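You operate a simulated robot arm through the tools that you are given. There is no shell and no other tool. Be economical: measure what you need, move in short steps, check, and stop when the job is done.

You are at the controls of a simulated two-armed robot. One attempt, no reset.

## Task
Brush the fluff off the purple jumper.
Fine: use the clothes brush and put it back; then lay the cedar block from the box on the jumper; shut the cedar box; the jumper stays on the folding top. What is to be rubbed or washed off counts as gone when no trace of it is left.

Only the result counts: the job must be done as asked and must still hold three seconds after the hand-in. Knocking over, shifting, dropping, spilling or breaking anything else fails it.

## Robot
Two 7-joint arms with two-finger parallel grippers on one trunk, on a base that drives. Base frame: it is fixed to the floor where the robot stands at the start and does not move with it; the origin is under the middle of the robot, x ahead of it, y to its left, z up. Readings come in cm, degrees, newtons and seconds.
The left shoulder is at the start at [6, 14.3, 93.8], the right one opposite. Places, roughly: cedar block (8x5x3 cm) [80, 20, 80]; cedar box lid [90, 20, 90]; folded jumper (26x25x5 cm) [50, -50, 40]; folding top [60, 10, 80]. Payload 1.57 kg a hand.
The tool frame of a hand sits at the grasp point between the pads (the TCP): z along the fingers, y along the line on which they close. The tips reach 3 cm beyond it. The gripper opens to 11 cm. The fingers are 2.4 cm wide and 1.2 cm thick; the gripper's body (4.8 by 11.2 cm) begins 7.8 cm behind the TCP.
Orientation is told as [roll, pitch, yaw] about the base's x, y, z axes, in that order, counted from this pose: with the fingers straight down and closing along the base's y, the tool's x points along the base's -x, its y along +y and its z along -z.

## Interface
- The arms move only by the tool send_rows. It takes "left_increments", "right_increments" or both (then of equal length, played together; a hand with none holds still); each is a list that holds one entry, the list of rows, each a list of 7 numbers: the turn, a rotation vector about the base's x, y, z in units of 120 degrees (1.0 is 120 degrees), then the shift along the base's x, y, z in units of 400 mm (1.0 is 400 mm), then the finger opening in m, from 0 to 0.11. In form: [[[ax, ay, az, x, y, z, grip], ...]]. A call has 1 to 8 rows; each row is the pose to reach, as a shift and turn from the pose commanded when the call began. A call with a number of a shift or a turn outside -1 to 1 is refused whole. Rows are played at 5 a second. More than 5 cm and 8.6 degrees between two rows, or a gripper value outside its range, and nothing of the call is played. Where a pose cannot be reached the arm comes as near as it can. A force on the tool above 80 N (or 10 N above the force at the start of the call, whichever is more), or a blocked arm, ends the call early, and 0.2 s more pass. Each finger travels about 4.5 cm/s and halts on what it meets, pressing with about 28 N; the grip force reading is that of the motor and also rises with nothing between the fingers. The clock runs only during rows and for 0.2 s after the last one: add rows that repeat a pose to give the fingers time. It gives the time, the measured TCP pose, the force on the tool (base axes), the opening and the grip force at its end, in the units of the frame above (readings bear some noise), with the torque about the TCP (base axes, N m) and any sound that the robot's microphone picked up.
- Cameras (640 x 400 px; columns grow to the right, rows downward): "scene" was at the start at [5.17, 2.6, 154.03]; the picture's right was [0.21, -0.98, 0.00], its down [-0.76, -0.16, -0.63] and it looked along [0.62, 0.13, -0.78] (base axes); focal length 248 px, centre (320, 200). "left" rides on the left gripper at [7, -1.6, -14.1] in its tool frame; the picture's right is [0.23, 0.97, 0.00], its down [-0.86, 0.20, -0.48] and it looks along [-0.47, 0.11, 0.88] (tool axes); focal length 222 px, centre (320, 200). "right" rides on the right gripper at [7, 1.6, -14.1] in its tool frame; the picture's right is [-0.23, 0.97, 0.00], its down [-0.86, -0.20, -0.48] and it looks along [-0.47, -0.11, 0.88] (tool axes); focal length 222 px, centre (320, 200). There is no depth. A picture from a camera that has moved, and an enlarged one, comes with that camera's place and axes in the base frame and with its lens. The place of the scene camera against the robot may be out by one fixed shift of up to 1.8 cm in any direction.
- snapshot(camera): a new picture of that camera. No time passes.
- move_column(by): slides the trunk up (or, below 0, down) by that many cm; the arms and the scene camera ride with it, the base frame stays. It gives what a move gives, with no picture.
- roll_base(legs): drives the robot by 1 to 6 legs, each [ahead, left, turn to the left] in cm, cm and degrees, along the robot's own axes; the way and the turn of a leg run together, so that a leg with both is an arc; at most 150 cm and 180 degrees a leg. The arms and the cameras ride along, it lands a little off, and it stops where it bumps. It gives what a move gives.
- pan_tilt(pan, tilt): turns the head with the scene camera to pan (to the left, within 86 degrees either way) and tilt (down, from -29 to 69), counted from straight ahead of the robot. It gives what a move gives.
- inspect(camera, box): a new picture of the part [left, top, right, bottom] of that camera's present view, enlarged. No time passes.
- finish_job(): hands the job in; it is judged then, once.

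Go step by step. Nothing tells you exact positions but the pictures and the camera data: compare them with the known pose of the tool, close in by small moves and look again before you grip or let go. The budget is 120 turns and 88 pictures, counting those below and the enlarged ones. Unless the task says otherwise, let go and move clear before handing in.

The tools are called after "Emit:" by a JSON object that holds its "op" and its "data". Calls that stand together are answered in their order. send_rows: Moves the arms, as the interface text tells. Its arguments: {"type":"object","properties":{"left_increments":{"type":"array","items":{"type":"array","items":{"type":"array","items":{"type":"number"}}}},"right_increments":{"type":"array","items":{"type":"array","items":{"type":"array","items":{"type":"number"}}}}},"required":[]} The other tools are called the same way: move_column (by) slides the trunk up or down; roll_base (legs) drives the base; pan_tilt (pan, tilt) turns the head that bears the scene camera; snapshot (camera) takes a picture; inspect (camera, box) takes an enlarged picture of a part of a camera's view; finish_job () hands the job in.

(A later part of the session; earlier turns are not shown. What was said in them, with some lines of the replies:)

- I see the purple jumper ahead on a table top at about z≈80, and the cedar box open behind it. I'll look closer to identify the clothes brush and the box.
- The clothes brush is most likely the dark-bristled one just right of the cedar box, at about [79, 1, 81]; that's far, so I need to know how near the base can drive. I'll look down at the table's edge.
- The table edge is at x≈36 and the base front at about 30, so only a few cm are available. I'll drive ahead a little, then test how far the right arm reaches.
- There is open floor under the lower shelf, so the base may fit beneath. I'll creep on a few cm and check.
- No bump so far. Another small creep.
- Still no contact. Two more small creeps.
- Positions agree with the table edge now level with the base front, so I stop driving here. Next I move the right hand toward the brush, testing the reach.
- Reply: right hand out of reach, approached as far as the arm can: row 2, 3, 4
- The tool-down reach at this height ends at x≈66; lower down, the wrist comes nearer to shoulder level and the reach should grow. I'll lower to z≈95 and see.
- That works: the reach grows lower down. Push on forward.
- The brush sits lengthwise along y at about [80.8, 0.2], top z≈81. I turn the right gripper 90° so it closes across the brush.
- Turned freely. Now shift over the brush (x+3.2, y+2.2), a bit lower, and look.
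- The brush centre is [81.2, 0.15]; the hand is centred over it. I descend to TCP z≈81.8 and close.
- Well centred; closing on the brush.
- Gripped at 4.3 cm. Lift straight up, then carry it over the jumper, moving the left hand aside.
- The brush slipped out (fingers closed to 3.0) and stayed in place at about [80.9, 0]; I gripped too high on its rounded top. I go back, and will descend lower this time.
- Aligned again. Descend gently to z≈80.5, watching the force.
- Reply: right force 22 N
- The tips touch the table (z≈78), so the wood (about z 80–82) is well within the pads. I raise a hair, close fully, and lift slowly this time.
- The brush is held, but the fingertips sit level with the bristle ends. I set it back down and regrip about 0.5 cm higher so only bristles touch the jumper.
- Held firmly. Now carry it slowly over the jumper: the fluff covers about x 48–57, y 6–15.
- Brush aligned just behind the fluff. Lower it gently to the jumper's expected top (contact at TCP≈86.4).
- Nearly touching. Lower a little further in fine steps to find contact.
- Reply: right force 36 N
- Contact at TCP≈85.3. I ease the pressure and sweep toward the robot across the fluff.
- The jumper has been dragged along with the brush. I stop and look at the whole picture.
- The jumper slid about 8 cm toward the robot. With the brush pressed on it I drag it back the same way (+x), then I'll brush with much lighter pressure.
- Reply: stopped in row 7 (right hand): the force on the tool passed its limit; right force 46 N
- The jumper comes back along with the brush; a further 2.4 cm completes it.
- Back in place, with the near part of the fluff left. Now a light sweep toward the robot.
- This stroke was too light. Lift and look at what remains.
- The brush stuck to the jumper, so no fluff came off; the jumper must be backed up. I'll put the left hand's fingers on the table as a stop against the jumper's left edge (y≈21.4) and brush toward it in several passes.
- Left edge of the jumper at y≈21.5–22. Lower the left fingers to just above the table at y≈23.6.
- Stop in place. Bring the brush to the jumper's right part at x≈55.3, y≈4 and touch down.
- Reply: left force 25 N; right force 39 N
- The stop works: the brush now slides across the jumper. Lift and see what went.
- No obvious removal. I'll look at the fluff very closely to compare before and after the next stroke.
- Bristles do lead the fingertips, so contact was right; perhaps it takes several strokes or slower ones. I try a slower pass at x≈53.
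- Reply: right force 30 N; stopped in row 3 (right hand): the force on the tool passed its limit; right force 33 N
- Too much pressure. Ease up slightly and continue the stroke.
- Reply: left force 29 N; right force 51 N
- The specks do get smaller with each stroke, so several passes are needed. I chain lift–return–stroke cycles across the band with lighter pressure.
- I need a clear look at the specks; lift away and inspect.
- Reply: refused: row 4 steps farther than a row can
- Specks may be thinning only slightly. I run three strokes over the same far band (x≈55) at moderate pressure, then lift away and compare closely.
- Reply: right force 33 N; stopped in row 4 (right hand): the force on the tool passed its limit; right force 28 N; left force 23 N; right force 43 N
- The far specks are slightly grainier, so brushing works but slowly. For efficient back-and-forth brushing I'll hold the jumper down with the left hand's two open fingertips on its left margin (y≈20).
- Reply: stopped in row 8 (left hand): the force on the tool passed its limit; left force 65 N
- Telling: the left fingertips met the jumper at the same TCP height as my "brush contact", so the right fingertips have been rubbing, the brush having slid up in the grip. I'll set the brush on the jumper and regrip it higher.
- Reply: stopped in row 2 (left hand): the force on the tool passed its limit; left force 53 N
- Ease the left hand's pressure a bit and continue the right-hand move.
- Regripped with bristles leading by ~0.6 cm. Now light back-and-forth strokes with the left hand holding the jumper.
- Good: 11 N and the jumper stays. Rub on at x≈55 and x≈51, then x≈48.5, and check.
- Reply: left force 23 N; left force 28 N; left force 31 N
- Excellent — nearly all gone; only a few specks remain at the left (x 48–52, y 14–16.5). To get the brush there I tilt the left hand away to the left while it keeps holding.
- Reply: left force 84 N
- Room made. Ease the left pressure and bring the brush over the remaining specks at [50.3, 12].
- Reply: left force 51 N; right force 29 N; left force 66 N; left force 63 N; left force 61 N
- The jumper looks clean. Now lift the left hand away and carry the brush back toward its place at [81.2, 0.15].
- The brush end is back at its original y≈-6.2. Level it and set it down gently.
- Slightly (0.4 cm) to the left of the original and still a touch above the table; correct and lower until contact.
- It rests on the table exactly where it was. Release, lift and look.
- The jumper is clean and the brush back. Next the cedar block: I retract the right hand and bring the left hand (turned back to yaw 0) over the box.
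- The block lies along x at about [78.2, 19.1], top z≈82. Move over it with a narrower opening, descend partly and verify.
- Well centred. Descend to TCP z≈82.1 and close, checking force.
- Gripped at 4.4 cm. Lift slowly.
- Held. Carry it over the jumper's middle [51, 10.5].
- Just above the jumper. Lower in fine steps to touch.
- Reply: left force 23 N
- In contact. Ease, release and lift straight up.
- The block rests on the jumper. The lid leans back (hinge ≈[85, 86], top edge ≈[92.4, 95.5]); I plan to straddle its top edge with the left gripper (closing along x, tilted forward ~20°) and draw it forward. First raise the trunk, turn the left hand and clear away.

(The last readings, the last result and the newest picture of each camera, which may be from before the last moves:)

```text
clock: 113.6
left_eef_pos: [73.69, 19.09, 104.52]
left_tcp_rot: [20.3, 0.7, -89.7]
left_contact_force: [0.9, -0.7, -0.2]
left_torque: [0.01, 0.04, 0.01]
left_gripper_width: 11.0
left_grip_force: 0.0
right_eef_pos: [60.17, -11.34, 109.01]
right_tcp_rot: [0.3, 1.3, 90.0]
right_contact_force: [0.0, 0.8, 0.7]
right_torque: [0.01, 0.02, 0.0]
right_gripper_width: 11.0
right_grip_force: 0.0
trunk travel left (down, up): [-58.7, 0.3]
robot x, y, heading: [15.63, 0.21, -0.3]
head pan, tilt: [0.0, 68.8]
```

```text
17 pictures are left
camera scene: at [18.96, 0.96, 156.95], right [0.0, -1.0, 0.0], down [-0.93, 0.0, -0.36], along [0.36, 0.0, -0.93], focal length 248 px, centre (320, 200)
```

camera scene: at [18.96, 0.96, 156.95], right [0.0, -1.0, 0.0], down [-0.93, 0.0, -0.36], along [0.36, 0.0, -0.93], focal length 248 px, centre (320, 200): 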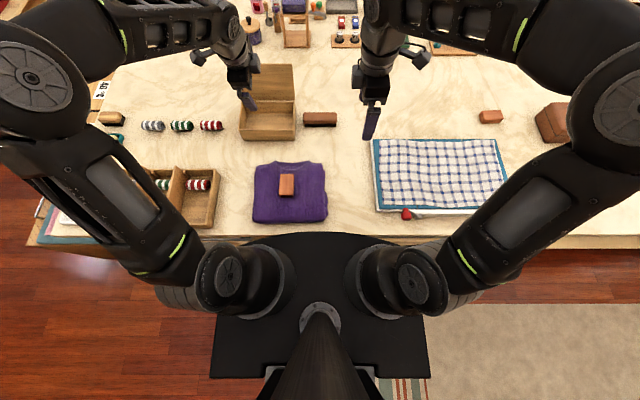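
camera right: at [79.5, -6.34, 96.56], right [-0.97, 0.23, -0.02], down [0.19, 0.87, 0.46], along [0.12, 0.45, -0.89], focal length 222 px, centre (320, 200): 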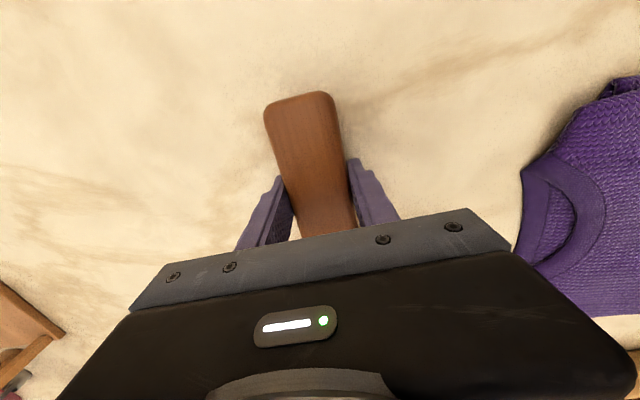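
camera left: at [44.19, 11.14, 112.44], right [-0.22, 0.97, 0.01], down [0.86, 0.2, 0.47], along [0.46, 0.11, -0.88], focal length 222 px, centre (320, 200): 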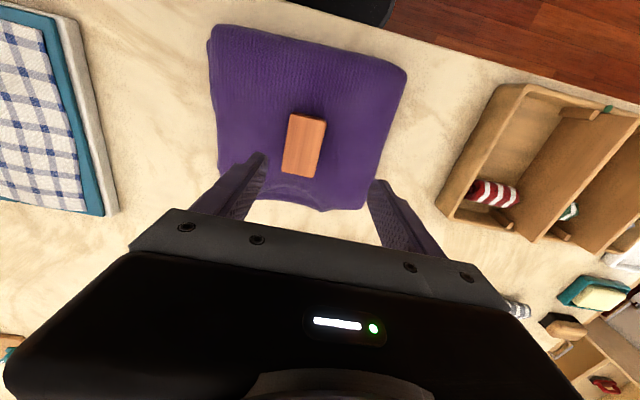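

Zoom on the lid to re-measure it from the higher camera.

Emit:
{"op": "inspect", "data": {"camera": "scene", "box": [210, 50, 350, 150]}}

Emit:
{"op": "snapshot", "data": {"camera": "left"}}

```text
4.00 times, centred on (280, 100) of scene
camera zoom: at [18.96, 0.96, 156.95], right [0.0, -1.0, 0.0], down [-0.93, 0.0, -0.36], along [0.36, 0.0, -0.93], focal length 993 px, centre (480, 600)
```

zoom: 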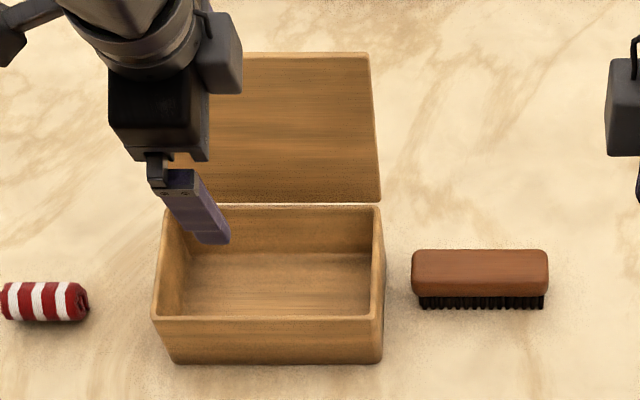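

```text
15 pictures are left
camera left: at [67.13, 25.95, 117.3], right [0.91, 0.23, 0.34], down [0.03, -0.86, 0.51], along [0.41, -0.46, -0.79], focal length 222 px, centre (320, 200)
```

left: 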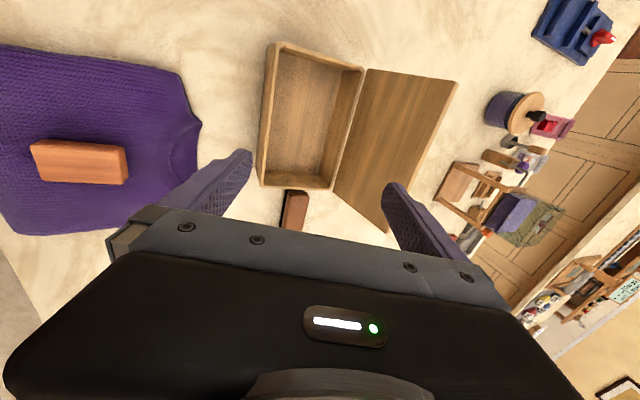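

Better measure: lid top edge at x≈89.5, z≈97.5, y 9.4–29 (leaning ~15°). Move the straddling gripper over it at height, check, then descend.

Emit:
{"op": "send_rows", "data": {"left_increments": [[[0, 0, 0, 0.08, 0, 0, 0.11], [0, 0, 0, 0.16, 0, 0, 0.11], [0, 0, 0, 0.24, 0, 0, 0.11], [0, 0, 0, 0.31, 0, 0, 0.11], [0, 0, 0, 0.31, 0, 0, 0.11]]]}}

Emit:
{"op": "snapshot", "data": {"camera": "left"}}

```text
clock: 114.8
left_eef_pos: [85.9, 19.21, 104.83]
left_tcp_rot: [20.2, 0.7, -89.7]
left_contact_force: [0.3, -0.2, -0.1]
left_torque: [0.0, 0.01, 0.02]
left_gripper_width: 10.98
left_grip_force: 0.0
right_eef_pos: [60.22, -11.3, 109.05]
right_tcp_rot: [0.3, 1.3, 89.9]
right_contact_force: [0.1, 0.0, -0.7]
right_torque: [-0.01, 0.0, 0.0]
right_gripper_width: 11.01
right_grip_force: 0.0
trunk travel left (down, up): [-58.7, 0.3]
robot x, y, heading: [15.49, 0.23, -0.3]
head pan, tilt: [0.0, 68.8]
```

```text
14 pictures are left
camera left: at [79.41, 26.02, 117.61], right [0.91, 0.23, 0.34], down [0.03, -0.86, 0.51], along [0.41, -0.46, -0.79], focal length 222 px, centre (320, 200)
```

left: 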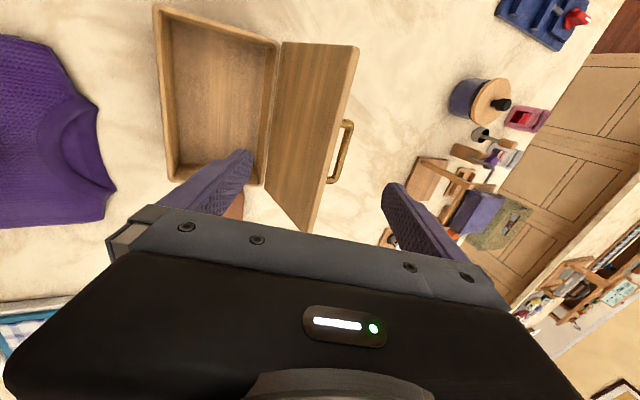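

Clear straddle; there is a handle lower on the lid's back, below where my finger goes. Descend to z≈95.8.

Emit:
{"op": "send_rows", "data": {"left_increments": [[[0, 0, 0, 0.018, 0, -0.06, 0.11], [0, 0, 0, 0.018, 0, -0.12, 0.11], [0, 0, 0, 0.018, 0, -0.17, 0.11], [0, 0, 0, 0.018, 0, -0.2, 0.11], [0, 0, 0, 0.018, 0, -0.225, 0.11], [0, 0, 0, 0.018, 0, -0.225, 0.11]]]}}

Emit:
{"op": "snapshot", "data": {"camera": "left"}}

```text
clock: 116.2
left_eef_pos: [86.48, 19.16, 95.82]
left_tcp_rot: [20.5, 0.6, -89.7]
left_contact_force: [2.0, 0.6, 6.3]
left_torque: [-0.07, -0.39, -0.01]
left_gripper_width: 11.0
left_grip_force: 0.0
right_eef_pos: [60.19, -11.44, 109.03]
right_tcp_rot: [0.2, 1.3, 90.0]
right_contact_force: [0.2, 0.6, 0.0]
right_torque: [-0.04, -0.01, -0.03]
right_gripper_width: 11.0
right_grip_force: 0.0
trunk travel left (down, up): [-58.7, 0.3]
robot x, y, heading: [15.65, -0.25, 0.1]
head pan, tilt: [0.0, 68.8]
```

```text
13 pictures are left
camera left: at [80.03, 26.05, 108.56], right [0.91, 0.23, 0.34], down [0.02, -0.86, 0.51], along [0.41, -0.46, -0.79], focal length 222 px, centre (320, 200)
```

left: 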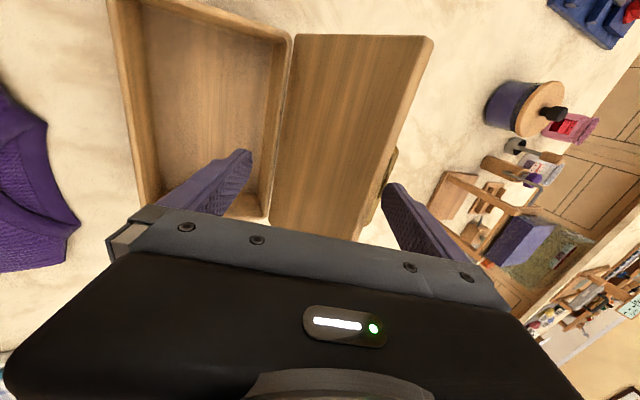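

The far fingertip lightly rests on something (handle or edge) behind the lid. Lift a hair and draw toward the robot slowly.

Emit:
{"op": "send_rows", "data": {"left_increments": [[[0, 0, 0, 0, 0, 0.01, 0.11], [0, 0, 0, -0.03, 0, 0.01, 0.11], [0, 0, 0, -0.06, 0, 0.01, 0.11], [0, 0, 0, -0.09, 0, 0.015, 0.11], [0, 0, 0, -0.12, 0, 0.02, 0.11]]]}}

Emit:
{"op": "snapshot", "data": {"camera": "left"}}

```text
clock: 117.4
left_eef_pos: [81.8, 19.07, 96.6]
left_tcp_rot: [20.3, 0.6, -89.7]
left_contact_force: [0.0, 0.7, -0.4]
left_torque: [-0.02, -0.03, 0.02]
left_gripper_width: 11.0
left_grip_force: 0.2
right_eef_pos: [60.21, -11.36, 109.18]
right_tcp_rot: [0.3, 1.2, 90.0]
right_contact_force: [0.0, 0.9, 0.6]
right_torque: [0.0, 0.0, 0.0]
right_gripper_width: 11.02
right_grip_force: 0.1
trunk travel left (down, up): [-58.7, 0.3]
robot x, y, heading: [15.31, 0.07, -0.2]
head pan, tilt: [0.0, 68.8]
```

```text
12 pictures are left
camera left: at [75.28, 25.88, 109.36], right [0.91, 0.23, 0.34], down [0.03, -0.86, 0.51], along [0.41, -0.46, -0.79], focal length 222 px, centre (320, 200)
```

left: 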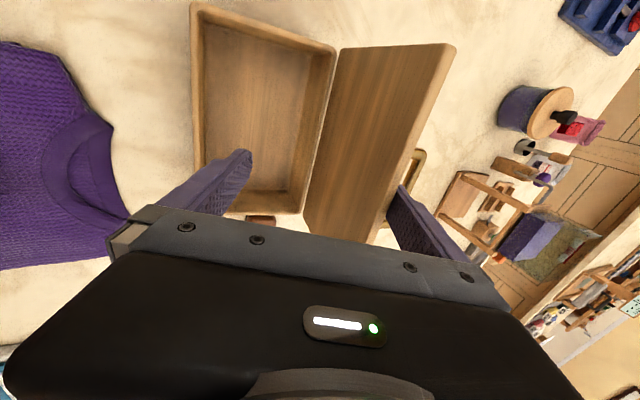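

It works: the lid is now about vertical. Keep drawing it forward.

Emit:
{"op": "send_rows", "data": {"left_increments": [[[0, 0, 0, -0.03, 0, 0, 0.11], [0, 0, 0, -0.06, 0, 0, 0.11], [0, 0, 0, -0.09, 0, 0, 0.11], [0, 0, 0, -0.12, 0, 0, 0.11], [0, 0, 0, -0.12, 0, 0, 0.11], [0, 0, 0, -0.12, 0, 0, 0.11]]]}}

Emit:
{"op": "snapshot", "data": {"camera": "left"}}

```text
clock: 118.8
left_eef_pos: [76.94, 18.92, 96.64]
left_tcp_rot: [20.3, 0.7, -89.8]
left_contact_force: [-0.5, 0.0, 0.7]
left_torque: [0.03, 0.05, -0.01]
left_gripper_width: 10.99
left_grip_force: 0.0
right_eef_pos: [60.17, -11.41, 109.04]
right_tcp_rot: [0.3, 1.3, 90.0]
right_contact_force: [-0.6, -0.4, 0.6]
right_torque: [-0.01, 0.0, 0.0]
right_gripper_width: 11.01
right_grip_force: 0.2
trunk travel left (down, up): [-58.7, 0.3]
robot x, y, heading: [15.34, 0.18, -0.1]
head pan, tilt: [0.0, 68.8]
```

```text
11 pictures are left
camera left: at [70.48, 25.87, 109.4], right [0.91, 0.23, 0.34], down [0.03, -0.86, 0.51], along [0.41, -0.46, -0.79], focal length 222 px, centre (320, 200)
```

left: 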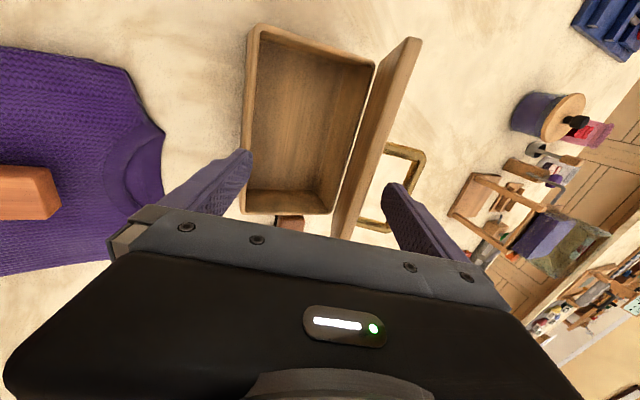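

The lid has passed vertical, leaning ~27° forward. Push on a bit further and lower, then look whether it falls shut.

Emit:
{"op": "send_rows", "data": {"left_increments": [[[0, 0, 0, -0.03, 0, -0.01, 0.11], [0, 0, 0, -0.06, 0, -0.025, 0.11], [0, 0, 0, -0.09, 0, -0.05, 0.11], [0, 0, 0, -0.12, 0, -0.075, 0.11], [0, 0, 0, -0.12, 0, -0.075, 0.11], [0, 0, 0, -0.12, 0, -0.075, 0.11]]]}}

Emit:
{"op": "snapshot", "data": {"camera": "left"}}

```text
clock: 120.2
left_eef_pos: [72.25, 19.23, 93.48]
left_tcp_rot: [20.2, 0.6, -89.7]
left_contact_force: [-0.6, 0.2, 0.1]
left_torque: [-0.01, -0.03, -0.02]
left_gripper_width: 10.98
left_grip_force: 0.0
right_eef_pos: [60.27, -11.44, 109.03]
right_tcp_rot: [0.3, 1.3, 90.0]
right_contact_force: [-0.3, -0.6, -0.1]
right_torque: [-0.03, -0.01, -0.01]
right_gripper_width: 11.0
right_grip_force: 0.1
trunk travel left (down, up): [-58.7, 0.3]
robot x, y, heading: [15.66, -0.23, 0.0]
head pan, tilt: [0.0, 68.8]
```

```text
10 pictures are left
camera left: at [65.72, 26.04, 106.3], right [0.91, 0.23, 0.34], down [0.03, -0.86, 0.51], along [0.41, -0.46, -0.79], focal length 222 px, centre (320, 200)
```

left: 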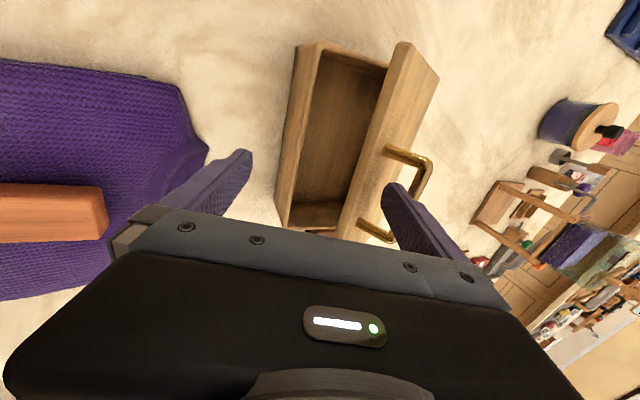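

The lid follows the finger (about 45°). Keep pressing it down near its free edge until shut.

Emit:
{"op": "send_rows", "data": {"left_increments": [[[0, 0, 0, -0.03, 0, -0.015, 0.11], [0, 0, 0, -0.06, 0, -0.04, 0.11], [0, 0, 0, -0.075, 0, -0.065, 0.11], [0, 0, 0, -0.08, 0, -0.09, 0.11], [0, 0, 0, -0.082, 0, -0.115, 0.11], [0, 0, 0, -0.082, 0, -0.135, 0.11], [0, 0, 0, -0.082, 0, -0.135, 0.11]]]}}

Emit:
{"op": "snapshot", "data": {"camera": "left"}}

```text
clock: 121.8
left_eef_pos: [68.77, 19.04, 88.0]
left_tcp_rot: [20.3, 0.6, -89.8]
left_contact_force: [-15.5, -1.6, 6.9]
left_torque: [0.03, -0.6, -0.11]
left_gripper_width: 9.86
left_grip_force: 0.1
right_eef_pos: [60.11, -11.47, 109.2]
right_tcp_rot: [0.2, 1.3, 90.1]
right_contact_force: [-0.2, 0.9, -0.4]
right_torque: [-0.02, 0.0, -0.03]
right_gripper_width: 11.01
right_grip_force: 0.1
trunk travel left (down, up): [-58.7, 0.3]
robot x, y, heading: [15.11, -0.39, -0.2]
head pan, tilt: [0.0, 68.8]
```

```text
9 pictures are left
camera left: at [62.23, 25.88, 100.99], right [0.91, 0.23, 0.34], down [0.03, -0.86, 0.51], along [0.41, -0.46, -0.79], focal length 222 px, centre (320, 200)
```

left: 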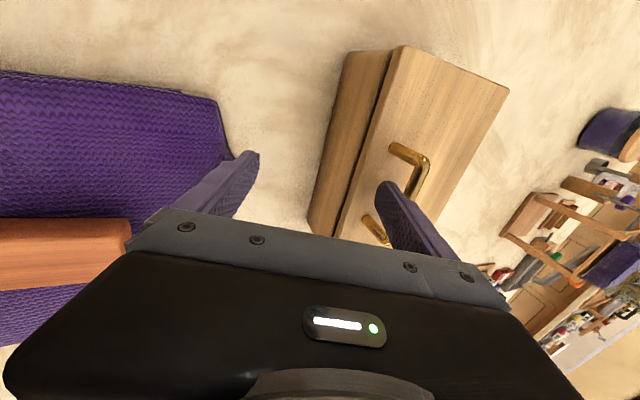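

The lid is almost down, but the finger bears on the handle. Back off, lift, close the fingers, and then press the lid's front edge beside the handle.

Emit:
{"op": "send_rows", "data": {"left_increments": [[[0, 0, 0, -0.03, 0, 0.005, 0.11], [0, 0, 0, -0.035, 0, 0.06, 0.11], [0, 0, 0, -0.035, 0, 0.14, 0.11], [0, 0, 0, -0.035, 0.0, 0.2, 0.06], [0, 0, 0, -0.035, 0.0, 0.2, 0.03], [0, 0, 0, -0.035, 0.0, 0.2, 0.0], [0, 0, 0, -0.035, 0, 0.2, 0.0], [0, 0, 0, -0.035, 0, 0.2, 0.0]]]}}

Emit:
{"op": "inspect", "data": {"camera": "scene", "box": [210, 60, 350, 160]}}

```text
clock: 123.6
left_eef_pos: [67.51, 18.95, 96.16]
left_tcp_rot: [20.4, 0.6, -89.6]
left_contact_force: [-1.0, -0.7, -0.1]
left_torque: [-0.02, 0.01, 0.0]
left_gripper_width: 0.78
left_grip_force: 0.2
right_eef_pos: [60.26, -11.34, 109.06]
right_tcp_rot: [0.3, 1.3, 90.0]
right_contact_force: [0.7, 0.8, 1.4]
right_torque: [0.02, -0.02, -0.02]
right_gripper_width: 11.02
right_grip_force: 0.0
trunk travel left (down, up): [-58.7, 0.3]
robot x, y, heading: [15.7, -0.08, -0.2]
head pan, tilt: [0.0, 68.8]
```

```text
4.00 times, centred on (280, 110) of scene
camera zoom: at [18.82, 0.97, 156.96], right [0.0, -1.0, 0.0], down [-0.93, 0.0, -0.36], along [0.36, 0.0, -0.93], focal length 993 px, centre (480, 560)
```

zoom: 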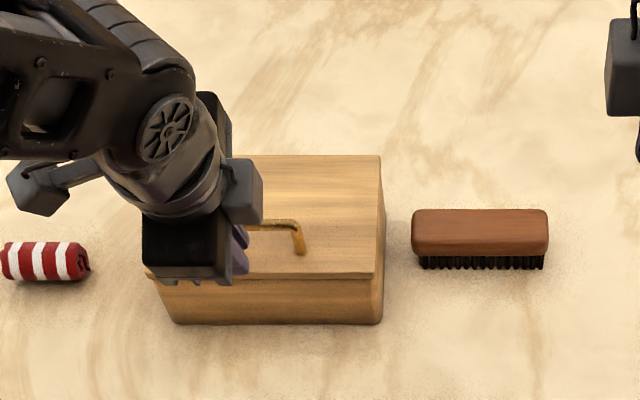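

The lid looks down and the box unmoved. I press its front edge lightly at y≈13 to be sure it is fully shut.

Emit:
{"op": "send_rows", "data": {"left_increments": [[[0, 0, 0, 0.05, -0.06, 0, 0.0], [0, 0, 0, 0.1, -0.12, 0, 0.0], [0, 0, 0, 0.15, -0.15, 0, 0.0], [0, 0, 0, 0.15, -0.15, -0.08, 0.0], [0, 0, 0, 0.15, -0.15, -0.14, 0.0], [0, 0, 0, 0.15, -0.15, -0.16, 0.0], [0, 0, 0, 0.15, -0.15, -0.175, 0.0], [0, 0, 0, 0.15, -0.15, -0.185, 0.0]]]}}

```text
clock: 125.4
left_eef_pos: [73.61, 13.08, 89.15]
left_tcp_rot: [20.5, 0.4, -89.6]
left_contact_force: [-5.9, 4.3, 19.1]
left_torque: [0.03, 0.18, 0.0]
left_gripper_width: 0.03
left_grip_force: 21.3
right_eef_pos: [60.08, -11.31, 109.13]
right_tcp_rot: [0.2, 1.3, 90.1]
right_contact_force: [0.2, 0.1, 0.2]
right_torque: [0.01, 0.02, 0.01]
right_gripper_width: 10.98
right_grip_force: 0.1
trunk travel left (down, up): [-58.7, 0.3]
robot x, y, heading: [15.54, 0.07, -0.3]
head pan, tilt: [0.0, 68.8]
```

Firm contact: it is shut. Lift away and check everything.

Emit:
{"op": "send_rows", "data": {"left_increments": [[[0, 0, 0, 0, 0, 0.05, 0.0], [0, 0, 0, 0, 0, 0.15, 0.0], [0, 0, 0, -0.05, 0.05, 0.25, 0.0], [0, 0, 0, -0.12, 0.12, 0.32, 0.0], [0, 0, 0, -0.16, 0.2, 0.38, 0.0], [0, 0, 0, -0.2, 0.28, 0.4, 0.0], [0, 0, 0, -0.24, 0.36, 0.4, 0.0], [0, 0, 0, -0.28, 0.44, 0.4, 0.0]]]}}

Emit:
{"op": "snapshot", "data": {"camera": "scene"}}

Emit:
{"op": "inspect", "data": {"camera": "scene", "box": [220, 90, 350, 170]}}

Emit:
{"op": "inspect", "data": {"camera": "scene", "box": [240, 150, 340, 230]}}

```text
clock: 127.2
left_eef_pos: [62.44, 30.86, 104.77]
left_tcp_rot: [20.4, 0.7, -89.9]
left_contact_force: [-0.2, 0.3, 0.4]
left_torque: [0.01, -0.04, 0.03]
left_gripper_width: 0.03
left_grip_force: 21.2
right_eef_pos: [60.23, -11.27, 109.11]
right_tcp_rot: [0.4, 1.3, 90.1]
right_contact_force: [-1.3, 0.2, 0.7]
right_torque: [-0.01, 0.0, -0.01]
right_gripper_width: 11.0
right_grip_force: 0.0
trunk travel left (down, up): [-58.7, 0.3]
robot x, y, heading: [15.53, 0.1, 0.1]
head pan, tilt: [0.0, 68.8]
```

```text
7 pictures are left
camera scene: at [18.77, 1.01, 156.96], right [0.0, -1.0, 0.0], down [-0.93, 0.0, -0.36], along [0.36, 0.0, -0.93], focal length 248 px, centre (320, 200)
```

scene: 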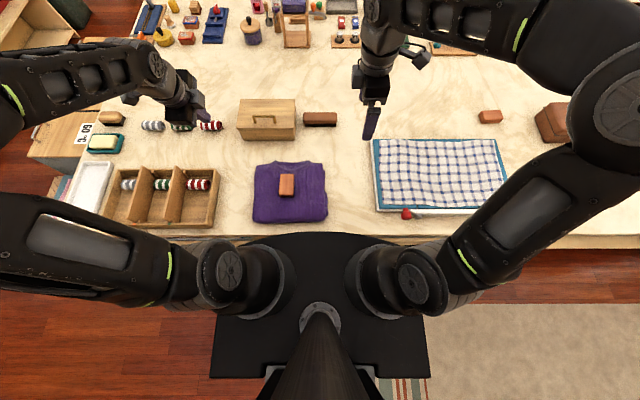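

```text
4.92 times, centred on (285, 130) of scene
camera zoom: at [18.77, 1.01, 156.96], right [0.0, -1.0, 0.0], down [-0.93, 0.0, -0.36], along [0.36, 0.0, -0.93], focal length 1222 px, centre (492, 545)
```

zoom: 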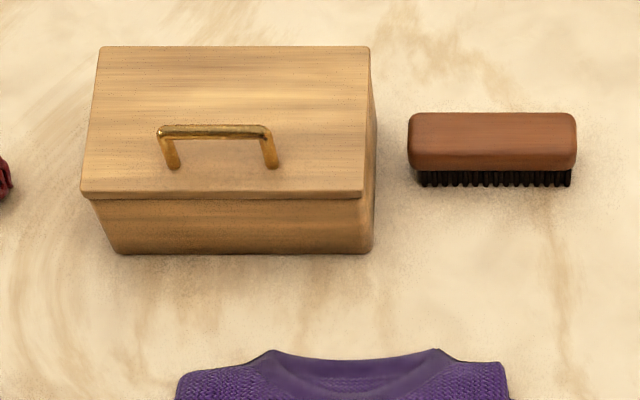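

```text
5.00 times, centred on (290, 190) of scene
camera zoom: at [18.77, 1.01, 156.96], right [0.0, -1.0, 0.0], down [-0.93, 0.0, -0.36], along [0.36, 0.0, -0.93], focal length 1241 px, centre (470, 250)
```

zoom: 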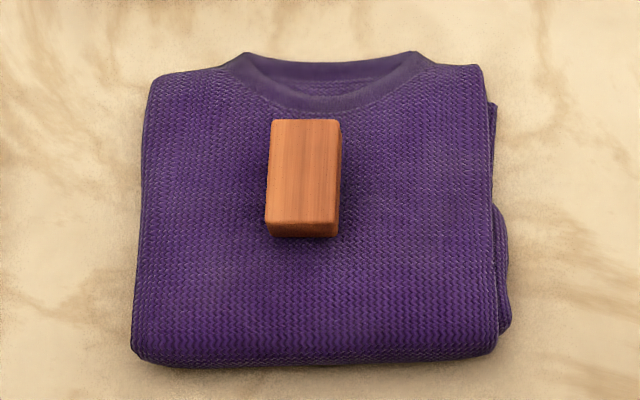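

The jumper is brushed clean with the cedar block on it, the brush is back in its place, the box is shut, and both hands are clear. Handing in.

Emit:
{"op": "finish_job", "data": {}}

```text
The job is handed in.
```

I brushed the purple jumper clean; I could see no fluff left in the last close-up. The clothes brush is back in its place, the cedar block lies on the jumper, the cedar box is shut, and the jumper is still on the folding top.

The brush dragged the jumper about 8 cm towards the robot at first. I slid it back and held it with the left hand for the rest; it ended up close to where it started.
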